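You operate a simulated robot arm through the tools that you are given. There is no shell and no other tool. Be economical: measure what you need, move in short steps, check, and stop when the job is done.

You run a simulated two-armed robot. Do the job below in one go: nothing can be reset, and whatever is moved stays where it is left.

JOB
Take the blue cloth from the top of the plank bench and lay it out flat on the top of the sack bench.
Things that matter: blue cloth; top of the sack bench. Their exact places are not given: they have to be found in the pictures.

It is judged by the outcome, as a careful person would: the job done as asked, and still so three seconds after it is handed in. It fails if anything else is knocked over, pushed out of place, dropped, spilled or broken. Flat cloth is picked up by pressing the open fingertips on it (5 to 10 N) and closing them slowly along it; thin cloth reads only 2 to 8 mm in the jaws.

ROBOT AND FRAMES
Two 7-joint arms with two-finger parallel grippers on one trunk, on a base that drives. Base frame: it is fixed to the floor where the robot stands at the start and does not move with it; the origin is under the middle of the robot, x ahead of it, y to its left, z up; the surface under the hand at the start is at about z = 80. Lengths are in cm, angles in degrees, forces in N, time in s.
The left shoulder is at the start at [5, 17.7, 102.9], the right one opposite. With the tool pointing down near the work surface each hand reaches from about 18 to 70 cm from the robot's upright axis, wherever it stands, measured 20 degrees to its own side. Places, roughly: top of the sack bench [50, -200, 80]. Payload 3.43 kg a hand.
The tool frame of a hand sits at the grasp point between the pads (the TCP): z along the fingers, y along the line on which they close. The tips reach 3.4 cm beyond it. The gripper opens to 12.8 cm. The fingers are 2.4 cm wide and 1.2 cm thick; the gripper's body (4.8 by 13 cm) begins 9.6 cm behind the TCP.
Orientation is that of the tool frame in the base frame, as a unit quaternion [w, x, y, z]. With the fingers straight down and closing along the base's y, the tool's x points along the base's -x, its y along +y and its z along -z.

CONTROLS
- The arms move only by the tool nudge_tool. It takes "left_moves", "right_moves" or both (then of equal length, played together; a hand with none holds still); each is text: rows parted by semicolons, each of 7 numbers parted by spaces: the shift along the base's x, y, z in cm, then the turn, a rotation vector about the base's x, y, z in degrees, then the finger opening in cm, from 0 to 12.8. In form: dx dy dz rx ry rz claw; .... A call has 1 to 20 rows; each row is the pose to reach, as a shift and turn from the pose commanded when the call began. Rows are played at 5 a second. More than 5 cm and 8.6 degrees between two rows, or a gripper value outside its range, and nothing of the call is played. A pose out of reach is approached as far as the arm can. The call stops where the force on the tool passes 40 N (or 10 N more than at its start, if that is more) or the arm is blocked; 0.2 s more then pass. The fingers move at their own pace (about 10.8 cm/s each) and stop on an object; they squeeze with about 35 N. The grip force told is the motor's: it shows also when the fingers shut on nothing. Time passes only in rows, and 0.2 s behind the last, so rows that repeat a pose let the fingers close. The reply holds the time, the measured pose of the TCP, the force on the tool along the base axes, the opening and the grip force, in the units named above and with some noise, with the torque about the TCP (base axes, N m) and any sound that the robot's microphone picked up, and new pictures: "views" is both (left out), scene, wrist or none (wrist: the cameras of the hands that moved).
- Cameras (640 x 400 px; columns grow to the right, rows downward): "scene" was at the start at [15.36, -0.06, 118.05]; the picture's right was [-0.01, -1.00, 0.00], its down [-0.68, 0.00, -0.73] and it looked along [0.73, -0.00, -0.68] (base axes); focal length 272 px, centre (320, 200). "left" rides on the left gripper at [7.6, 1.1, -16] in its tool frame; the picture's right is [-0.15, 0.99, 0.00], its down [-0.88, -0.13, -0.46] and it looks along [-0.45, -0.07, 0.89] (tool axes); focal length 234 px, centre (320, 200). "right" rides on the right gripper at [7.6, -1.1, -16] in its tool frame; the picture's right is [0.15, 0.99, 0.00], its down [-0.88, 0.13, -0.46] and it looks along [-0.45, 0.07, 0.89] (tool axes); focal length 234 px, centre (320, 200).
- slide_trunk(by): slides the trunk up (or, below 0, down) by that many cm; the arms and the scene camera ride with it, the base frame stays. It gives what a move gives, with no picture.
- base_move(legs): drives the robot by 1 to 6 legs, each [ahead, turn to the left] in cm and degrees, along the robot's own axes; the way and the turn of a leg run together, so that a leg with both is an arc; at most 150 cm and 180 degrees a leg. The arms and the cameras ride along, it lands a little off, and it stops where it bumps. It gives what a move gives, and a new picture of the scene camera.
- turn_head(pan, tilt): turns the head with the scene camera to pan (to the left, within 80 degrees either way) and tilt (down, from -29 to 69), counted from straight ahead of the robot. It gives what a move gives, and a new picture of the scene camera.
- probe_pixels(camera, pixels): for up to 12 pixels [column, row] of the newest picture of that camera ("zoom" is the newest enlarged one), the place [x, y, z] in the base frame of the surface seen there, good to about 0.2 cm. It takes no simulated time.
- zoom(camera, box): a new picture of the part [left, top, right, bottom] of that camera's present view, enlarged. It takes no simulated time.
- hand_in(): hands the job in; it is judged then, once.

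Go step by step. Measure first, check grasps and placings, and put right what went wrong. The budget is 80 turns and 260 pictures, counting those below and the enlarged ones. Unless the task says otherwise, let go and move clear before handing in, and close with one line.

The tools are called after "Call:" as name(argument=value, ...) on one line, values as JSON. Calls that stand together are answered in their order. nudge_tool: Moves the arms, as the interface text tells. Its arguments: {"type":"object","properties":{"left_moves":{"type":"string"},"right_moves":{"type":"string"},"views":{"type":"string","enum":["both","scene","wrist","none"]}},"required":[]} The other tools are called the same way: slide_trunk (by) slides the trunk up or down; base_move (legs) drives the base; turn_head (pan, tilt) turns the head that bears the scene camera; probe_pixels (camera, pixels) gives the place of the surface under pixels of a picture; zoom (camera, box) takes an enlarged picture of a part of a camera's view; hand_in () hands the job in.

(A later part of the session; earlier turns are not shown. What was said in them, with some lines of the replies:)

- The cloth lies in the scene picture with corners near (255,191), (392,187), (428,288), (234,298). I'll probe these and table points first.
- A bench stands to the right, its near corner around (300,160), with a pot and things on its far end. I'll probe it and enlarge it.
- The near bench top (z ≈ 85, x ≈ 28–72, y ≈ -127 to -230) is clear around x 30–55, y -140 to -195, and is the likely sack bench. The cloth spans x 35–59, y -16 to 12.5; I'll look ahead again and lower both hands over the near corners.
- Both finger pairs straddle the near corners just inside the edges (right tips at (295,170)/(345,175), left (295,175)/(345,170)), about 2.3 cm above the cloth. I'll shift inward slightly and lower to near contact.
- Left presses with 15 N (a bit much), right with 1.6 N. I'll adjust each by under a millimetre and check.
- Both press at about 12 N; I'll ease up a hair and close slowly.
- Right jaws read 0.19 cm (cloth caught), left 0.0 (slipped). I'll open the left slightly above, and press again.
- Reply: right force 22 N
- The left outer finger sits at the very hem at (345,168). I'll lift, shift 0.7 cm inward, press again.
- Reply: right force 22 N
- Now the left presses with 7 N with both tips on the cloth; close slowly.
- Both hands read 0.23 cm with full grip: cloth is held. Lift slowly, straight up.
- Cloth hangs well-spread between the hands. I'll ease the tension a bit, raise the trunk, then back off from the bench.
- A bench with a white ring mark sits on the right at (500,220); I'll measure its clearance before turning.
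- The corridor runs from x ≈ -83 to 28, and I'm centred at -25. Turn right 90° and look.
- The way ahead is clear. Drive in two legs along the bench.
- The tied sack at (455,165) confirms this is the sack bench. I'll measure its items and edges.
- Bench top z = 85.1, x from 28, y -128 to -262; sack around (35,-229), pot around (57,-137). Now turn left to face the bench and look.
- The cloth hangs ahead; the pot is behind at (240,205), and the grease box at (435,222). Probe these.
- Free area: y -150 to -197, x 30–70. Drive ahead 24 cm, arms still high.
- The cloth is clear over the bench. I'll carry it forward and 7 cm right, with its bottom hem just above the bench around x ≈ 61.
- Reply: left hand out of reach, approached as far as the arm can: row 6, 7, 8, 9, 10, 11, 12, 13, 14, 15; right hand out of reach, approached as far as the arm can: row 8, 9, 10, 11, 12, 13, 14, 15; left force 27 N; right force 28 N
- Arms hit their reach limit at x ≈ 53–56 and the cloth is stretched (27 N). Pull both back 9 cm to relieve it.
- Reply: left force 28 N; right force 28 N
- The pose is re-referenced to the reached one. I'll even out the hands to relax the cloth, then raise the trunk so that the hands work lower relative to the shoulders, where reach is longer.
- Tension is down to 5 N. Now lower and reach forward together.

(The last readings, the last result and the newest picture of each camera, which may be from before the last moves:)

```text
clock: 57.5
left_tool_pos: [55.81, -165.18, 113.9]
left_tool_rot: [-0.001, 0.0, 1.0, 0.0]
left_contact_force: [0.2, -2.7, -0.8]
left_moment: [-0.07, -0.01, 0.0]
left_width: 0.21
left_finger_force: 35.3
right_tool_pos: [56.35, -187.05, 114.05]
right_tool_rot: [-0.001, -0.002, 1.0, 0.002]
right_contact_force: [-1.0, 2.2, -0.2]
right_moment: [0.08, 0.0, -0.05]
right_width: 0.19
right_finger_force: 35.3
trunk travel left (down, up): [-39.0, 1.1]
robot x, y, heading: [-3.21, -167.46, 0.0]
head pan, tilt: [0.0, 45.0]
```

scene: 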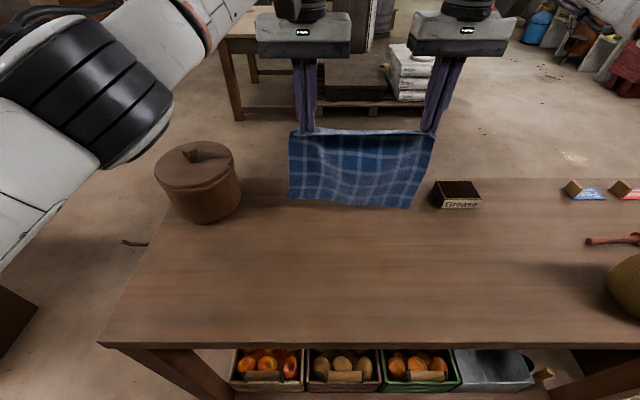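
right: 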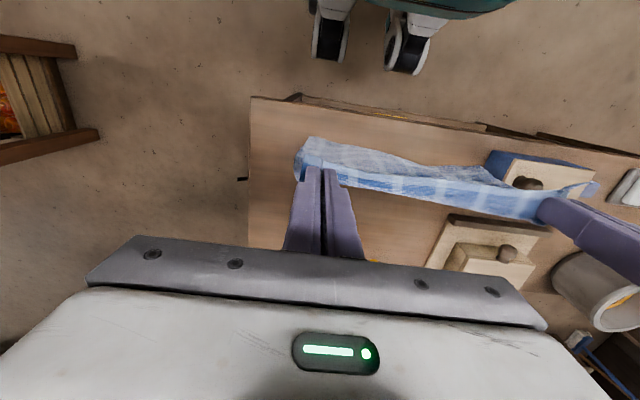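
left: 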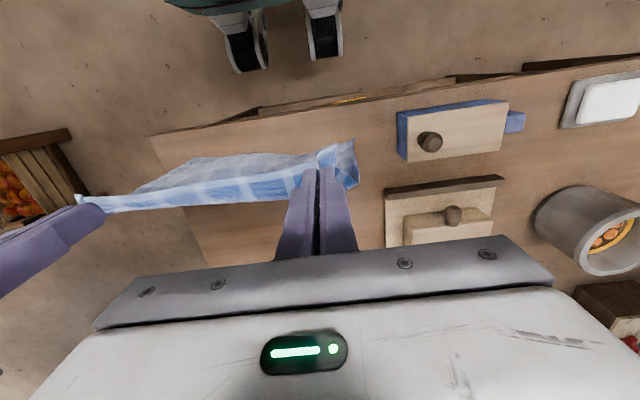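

In reach with 2.5 N tension; the hem hangs just above the bench. Now lay: lower while drawing the hands back toward me so the hem trails forward.

Call:
nudge_tool(left_moves="1 0 -0.5 0 0 0 0; 2 0 -1.5 0 0 0 0; 2 0 -2.5 0 0 0 0; 1 0 -3.5 0 0 0 0; -1 0 -4.5 0 0 0 0; -3 0 -5.5 0 0 0 0; -4.5 0 -6.5 0 0 0 0; -6 0 -7.5 0 0 0 0; -7.5 0 -8.5 0 0 0 0; -8.5 0 -9.5 0 0 0 0; -9.5 0 -10.5 0 0 0 0; -10.5 0 -11.5 0 0 0 0; -11.5 0 -12.5 0 0 0 0; -12.5 0 -13.5 0 0 0 0; -14 0 -15.5 0 0 0 0; -15.5 0 -17.5 0 0 0 0; -17 0 -19.5 0 0 0 0; -18 0 -21 0 0 0 0", right_moves="1 0 -0.5 0 0 0 0; 2 0 -1.5 0 0 0 0; 2 0 -2.5 0 0 0 0; 1 0 -3.5 0 0 0 0; -1 0 -4.5 0 0 0 0; -3 0 -5.5 0 0 0 0; -4.5 0 -6.5 0 0 0 0; -6 0 -7.5 0 0 0 0; -7.5 0 -8.5 0 0 0 0; -8.5 0 -9.5 0 0 0 0; -9.5 0 -10.5 0 0 0 0; -10.5 0 -11.5 0 0 0 0; -11.5 0 -12.5 0 0 0 0; -12.5 0 -13.5 0 0 0 0; -14 0 -15.5 0 0 0 0; -15.5 0 -17.5 0 0 0 0; -17 0 -19.5 0 0 0 0; -18 0 -21 0 0 0 0", views="both")

```text
clock: 61.3
left_tool_pos: [38.0, -165.07, 92.87]
left_tool_rot: [0.0, -0.001, 1.0, 0.0]
left_contact_force: [-0.6, -3.5, 0.2]
left_moment: [-0.11, -0.01, 0.03]
left_width: 0.24
left_finger_force: 34.9
left hand out of reach, approached as far as the arm can: row 2, 3
right_tool_pos: [38.3, -187.16, 93.0]
right_tool_rot: [0.0, 0.0, 1.0, 0.004]
right_contact_force: [0.7, 4.2, -0.7]
right_moment: [0.15, -0.01, -0.05]
right_width: 0.2
right_finger_force: 35.1
trunk travel left (down, up): [-39.0, 1.1]
robot x, y, heading: [-3.58, -167.2, -0.2]
head pan, tilt: [0.0, 45.0]
```

scene: 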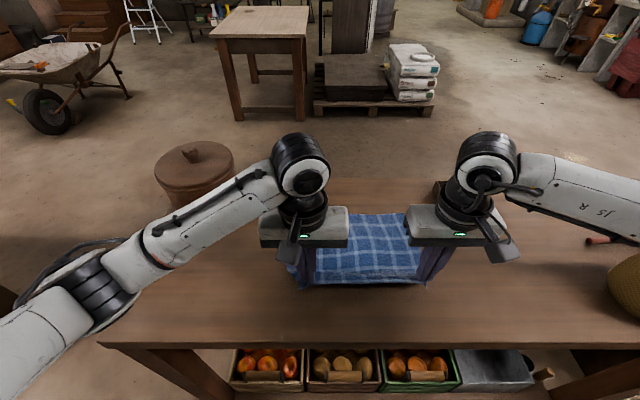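
right: 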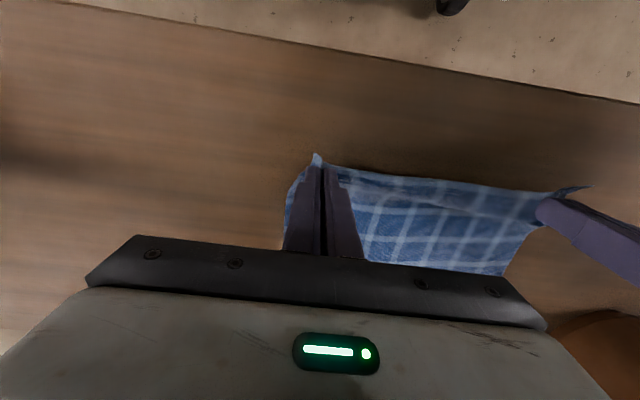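
left: 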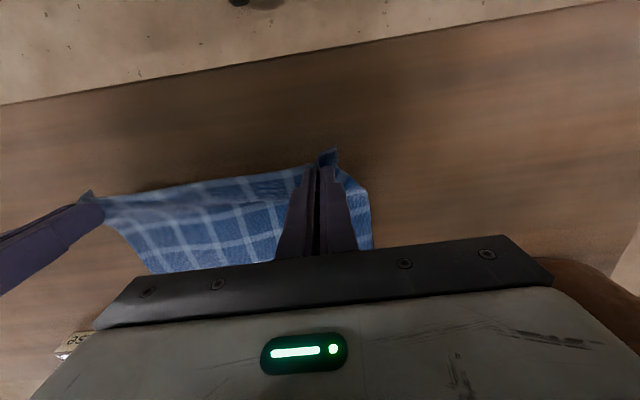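

The cloth lies forward under the hands (hem out of wrinkles at (360,215)). Continue down to the top while pulling back a few cm to draw it flat.

Call:
nudge_tool(left_moves="-0.8 0 -1 0 0 0 0; -1.6 0 -2 0 0 0 0; -2.2 0 -3 0 0 0 0; -2.8 0 -3.7 0 0 0 0; -3.4 0 -4 0 0 0 0; -4 0 -4 0 0 0 0; -4 0 -4 0 0 0 0", right_moves="-0.8 0 -1 0 0 0 0; -1.6 0 -2 0 0 0 0; -2.2 0 -3 0 0 0 0; -2.8 0 -3.8 0 0 0 0; -3.4 0 -4.1 0 0 0 0; -4 0 -4.1 0 0 0 0; -4 0 -4.1 0 0 0 0", views="both")

Call:
zoom(camera="scene", box=[240, 150, 500, 330])

```text
clock: 62.9
left_tool_pos: [34.01, -165.03, 88.88]
left_tool_rot: [0.001, -0.001, 1.0, 0.0]
left_contact_force: [0.9, -3.4, 0.0]
left_moment: [-0.09, 0.02, 0.0]
left_width: 0.21
left_finger_force: 35.0
right_tool_pos: [34.31, -187.16, 88.85]
right_tool_rot: [0.001, -0.001, 1.0, 0.003]
right_contact_force: [1.7, 3.1, 6.0]
right_moment: [0.1, -0.13, -0.04]
right_width: 0.21
right_finger_force: 34.9
trunk travel left (down, up): [-39.0, 1.1]
robot x, y, heading: [-3.35, -167.43, 0.1]
head pan, tilt: [0.0, 45.0]
```

scene: 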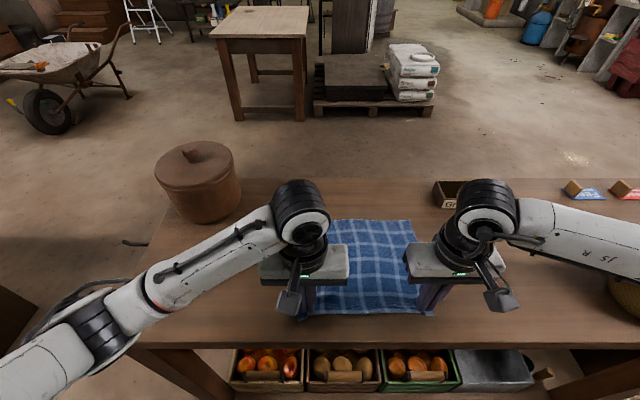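
right: 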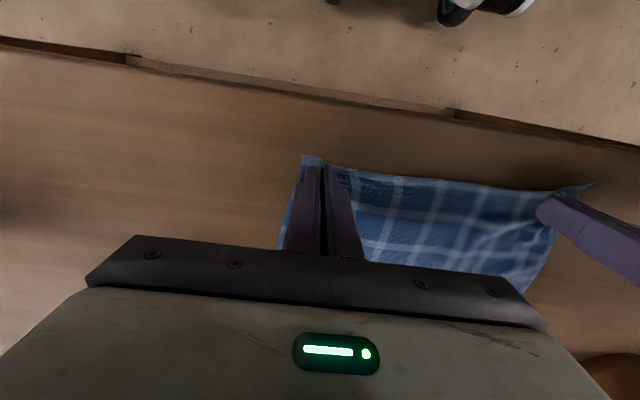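
left: 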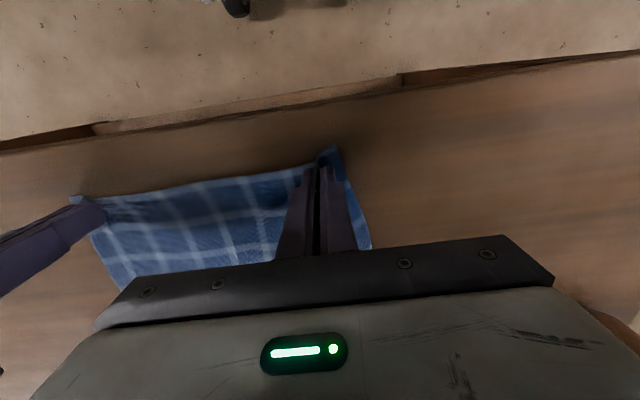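

```text
2.22 times, centred on (370, 240) of scene
```

zoom: 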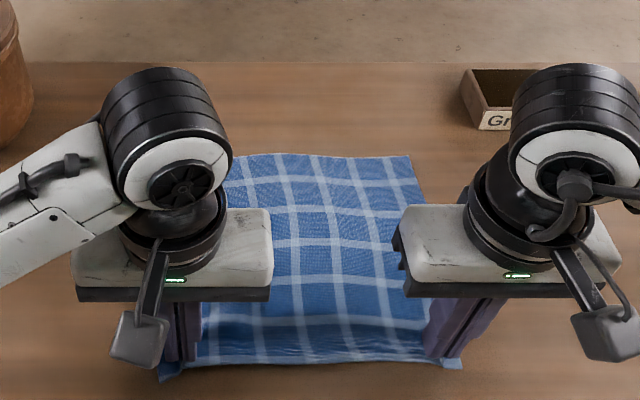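

The cloth is spread flat with only a small bump by the near hem (zoom (320,330)). I'll release by opening slowly at the top, letting the tips spread the folds, then lift clear.

Call:
nudge_tool(left_moves="-0.5 0 -0.25 0 0 0 0; -0.5 0 -0.25 0 0 0 0; -0.5 0 -0.25 0 0 0 0.6; -0.5 0 -0.25 0 0 0 1.2; -0.5 0 -0.25 0 0 0 1.8; -0.5 0 -0.25 0 0 0 2.4; -0.5 0 -0.25 0 0 0 3; -0.5 0 -0.25 0 0 0 3; -0.5 0 0.3 0 0 0 3; -0.5 0 1 0 0 0 3; -0.5 0 3 0 0 0 3; -0.5 0 7 0 0 0 3; -0.5 0 11 0 0 0 3; -0.5 0 15 0 0 0 3; -0.5 0 15 0 0 0 3", right_moves="-0.5 0 0 0 0 0 0; -0.5 0 0 0 0 0 0; -0.5 0 0 0 0 0 0.6; -0.5 0 0 0 0 0 1.2; -0.5 0 0 0 0 0 1.8; -0.5 0 0 0 0 0 2.4; -0.5 0 0 0 0 0 3; -0.5 0 0 0 0 0 3; -0.5 0 0.3 0 0 0 3; -0.5 0 1 0 0 0 3; -0.5 0 3 0 0 0 3; -0.5 0 7 0 0 0 3; -0.5 0 11 0 0 0 3; -0.5 0 15 0 0 0 3; -0.5 0 15 0 0 0 3", views="both")

Call:
zoom(camera="scene", box=[240, 150, 500, 330])

```text
clock: 66.1
left_tool_pos: [33.46, -164.95, 103.74]
left_tool_rot: [0.0, -0.001, 1.0, 0.001]
left_contact_force: [0.4, 0.3, 0.5]
left_moment: [0.0, 0.02, -0.01]
left_width: 3.01
left_finger_force: 0.0
right_tool_pos: [33.79, -187.18, 103.88]
right_tool_rot: [-0.002, -0.001, 1.0, 0.003]
right_contact_force: [0.1, -0.1, 0.9]
right_moment: [-0.05, -0.03, -0.01]
right_width: 2.99
right_finger_force: 0.0
trunk travel left (down, up): [-39.0, 1.1]
robot x, y, heading: [-3.14, -167.67, 0.2]
head pan, tilt: [0.0, 45.0]
```

scene: 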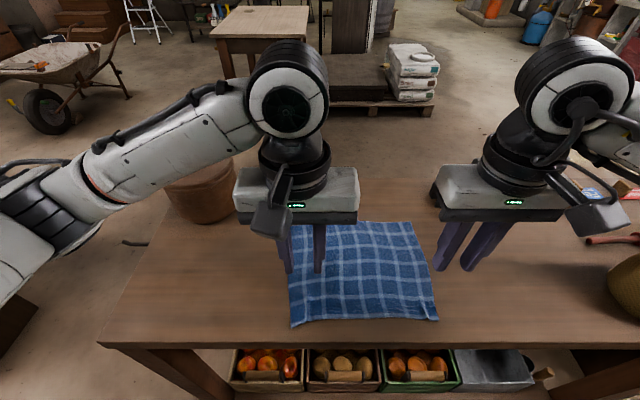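
right: 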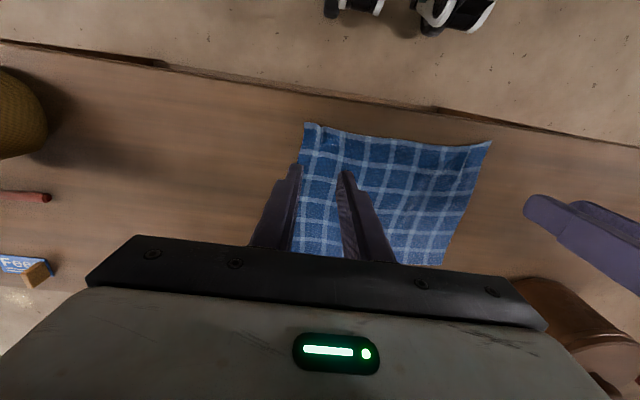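
left: 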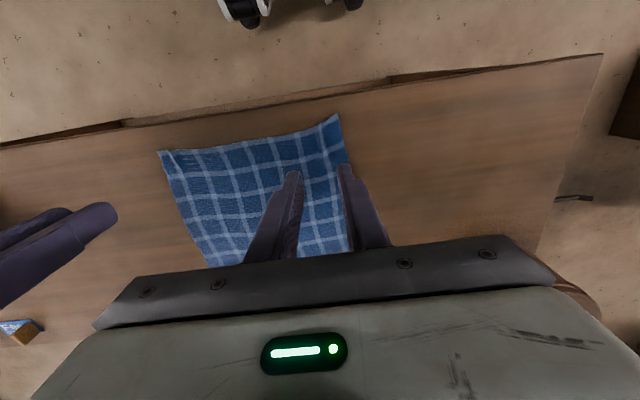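

```text
2.22 times, centred on (370, 240) of scene
```

zoom: 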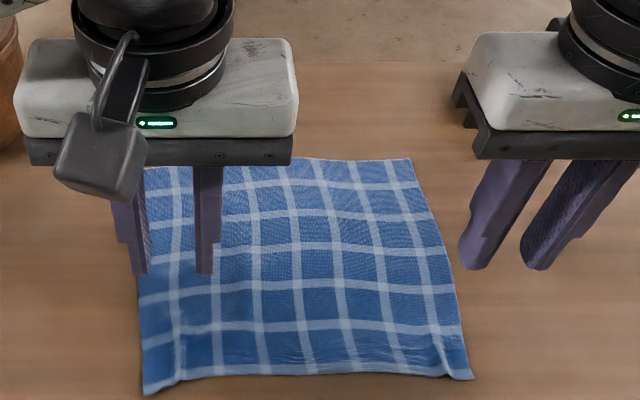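

The cloth is released and lies flat, with slight creases at the near corners. I'll move the hands clear and check heights.

Call:
nudge_tool(left_moves="-3 3 2 0 0 0 3; -5 6 4 0 0 0 3; -7 9 6 0 0 0 3; -8 12 6 0 0 0 3; -8 12 6 0 0 0 3", right_moves="-3 -3 2 0 0 0 3; -5 -6 4 0 0 0 3; -7 -9 6 0 0 0 3; -8 -10 6 0 0 0 3; -8 -10 6 0 0 0 3", views="scene")

Call:
zoom(camera="scene", box=[260, 200, 460, 340])

```text
clock: 67.3
left_tool_pos: [25.42, -153.11, 109.87]
left_tool_rot: [0.0, 0.001, 1.0, 0.0]
left_contact_force: [-0.1, -0.5, 0.0]
left_moment: [0.02, 0.01, -0.02]
left_width: 2.99
left_finger_force: 0.0
right_tool_pos: [25.75, -197.3, 109.95]
right_tool_rot: [-0.001, -0.001, 1.0, 0.003]
right_contact_force: [-0.2, -0.2, 0.2]
right_moment: [0.01, 0.04, 0.0]
right_width: 2.99
right_finger_force: 0.1
trunk travel left (down, up): [-39.0, 1.1]
robot x, y, heading: [-3.5, -167.45, 0.1]
head pan, tilt: [0.0, 45.0]
```

scene: 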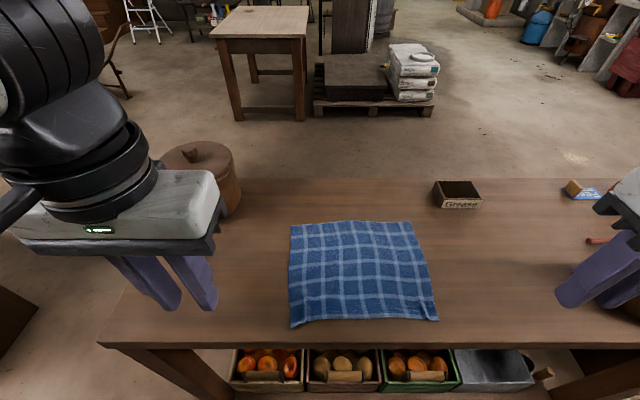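

```text
2.86 times, centred on (360, 270) of scene
```

zoom: 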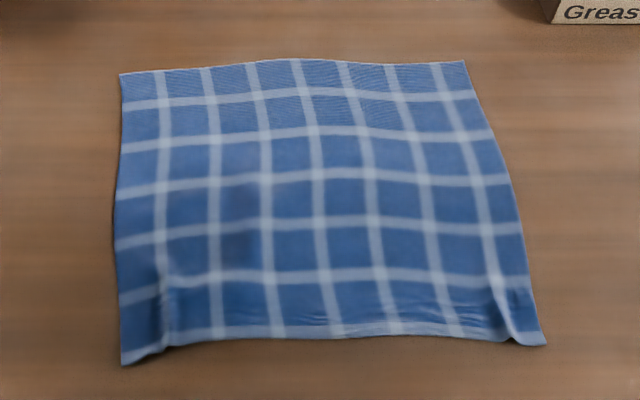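

Call:
probe_pixels(camera="zoom", pixels=[[124, 77], [460, 66], [538, 340], [126, 358], [320, 200], [320, 310], [165, 330], [500, 310], [160, 290], [400, 295], [240, 140], [440, 140]])

```text
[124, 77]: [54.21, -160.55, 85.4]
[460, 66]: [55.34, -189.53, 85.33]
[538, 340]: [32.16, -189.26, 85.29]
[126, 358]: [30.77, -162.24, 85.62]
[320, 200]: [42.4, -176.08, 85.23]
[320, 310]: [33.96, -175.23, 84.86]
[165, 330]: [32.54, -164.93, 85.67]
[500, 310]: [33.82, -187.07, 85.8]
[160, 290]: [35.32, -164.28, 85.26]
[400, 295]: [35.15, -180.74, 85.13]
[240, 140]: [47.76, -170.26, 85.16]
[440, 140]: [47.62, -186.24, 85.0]
```

The whole cloth lies within about 0.8 cm of the bench top. It spans x 31–55 and y -189 to -161, about 23.5 × 27–29 cm, close to its original 24 × 29. Nothing else has moved and the hands are clear, so I'm handing in.

Call:
hand_in()

```text
The job is handed in.
```

The blue cloth is laid out flat on the top of the sack bench, with only slight creases at its two near corners, and the job is handed in.
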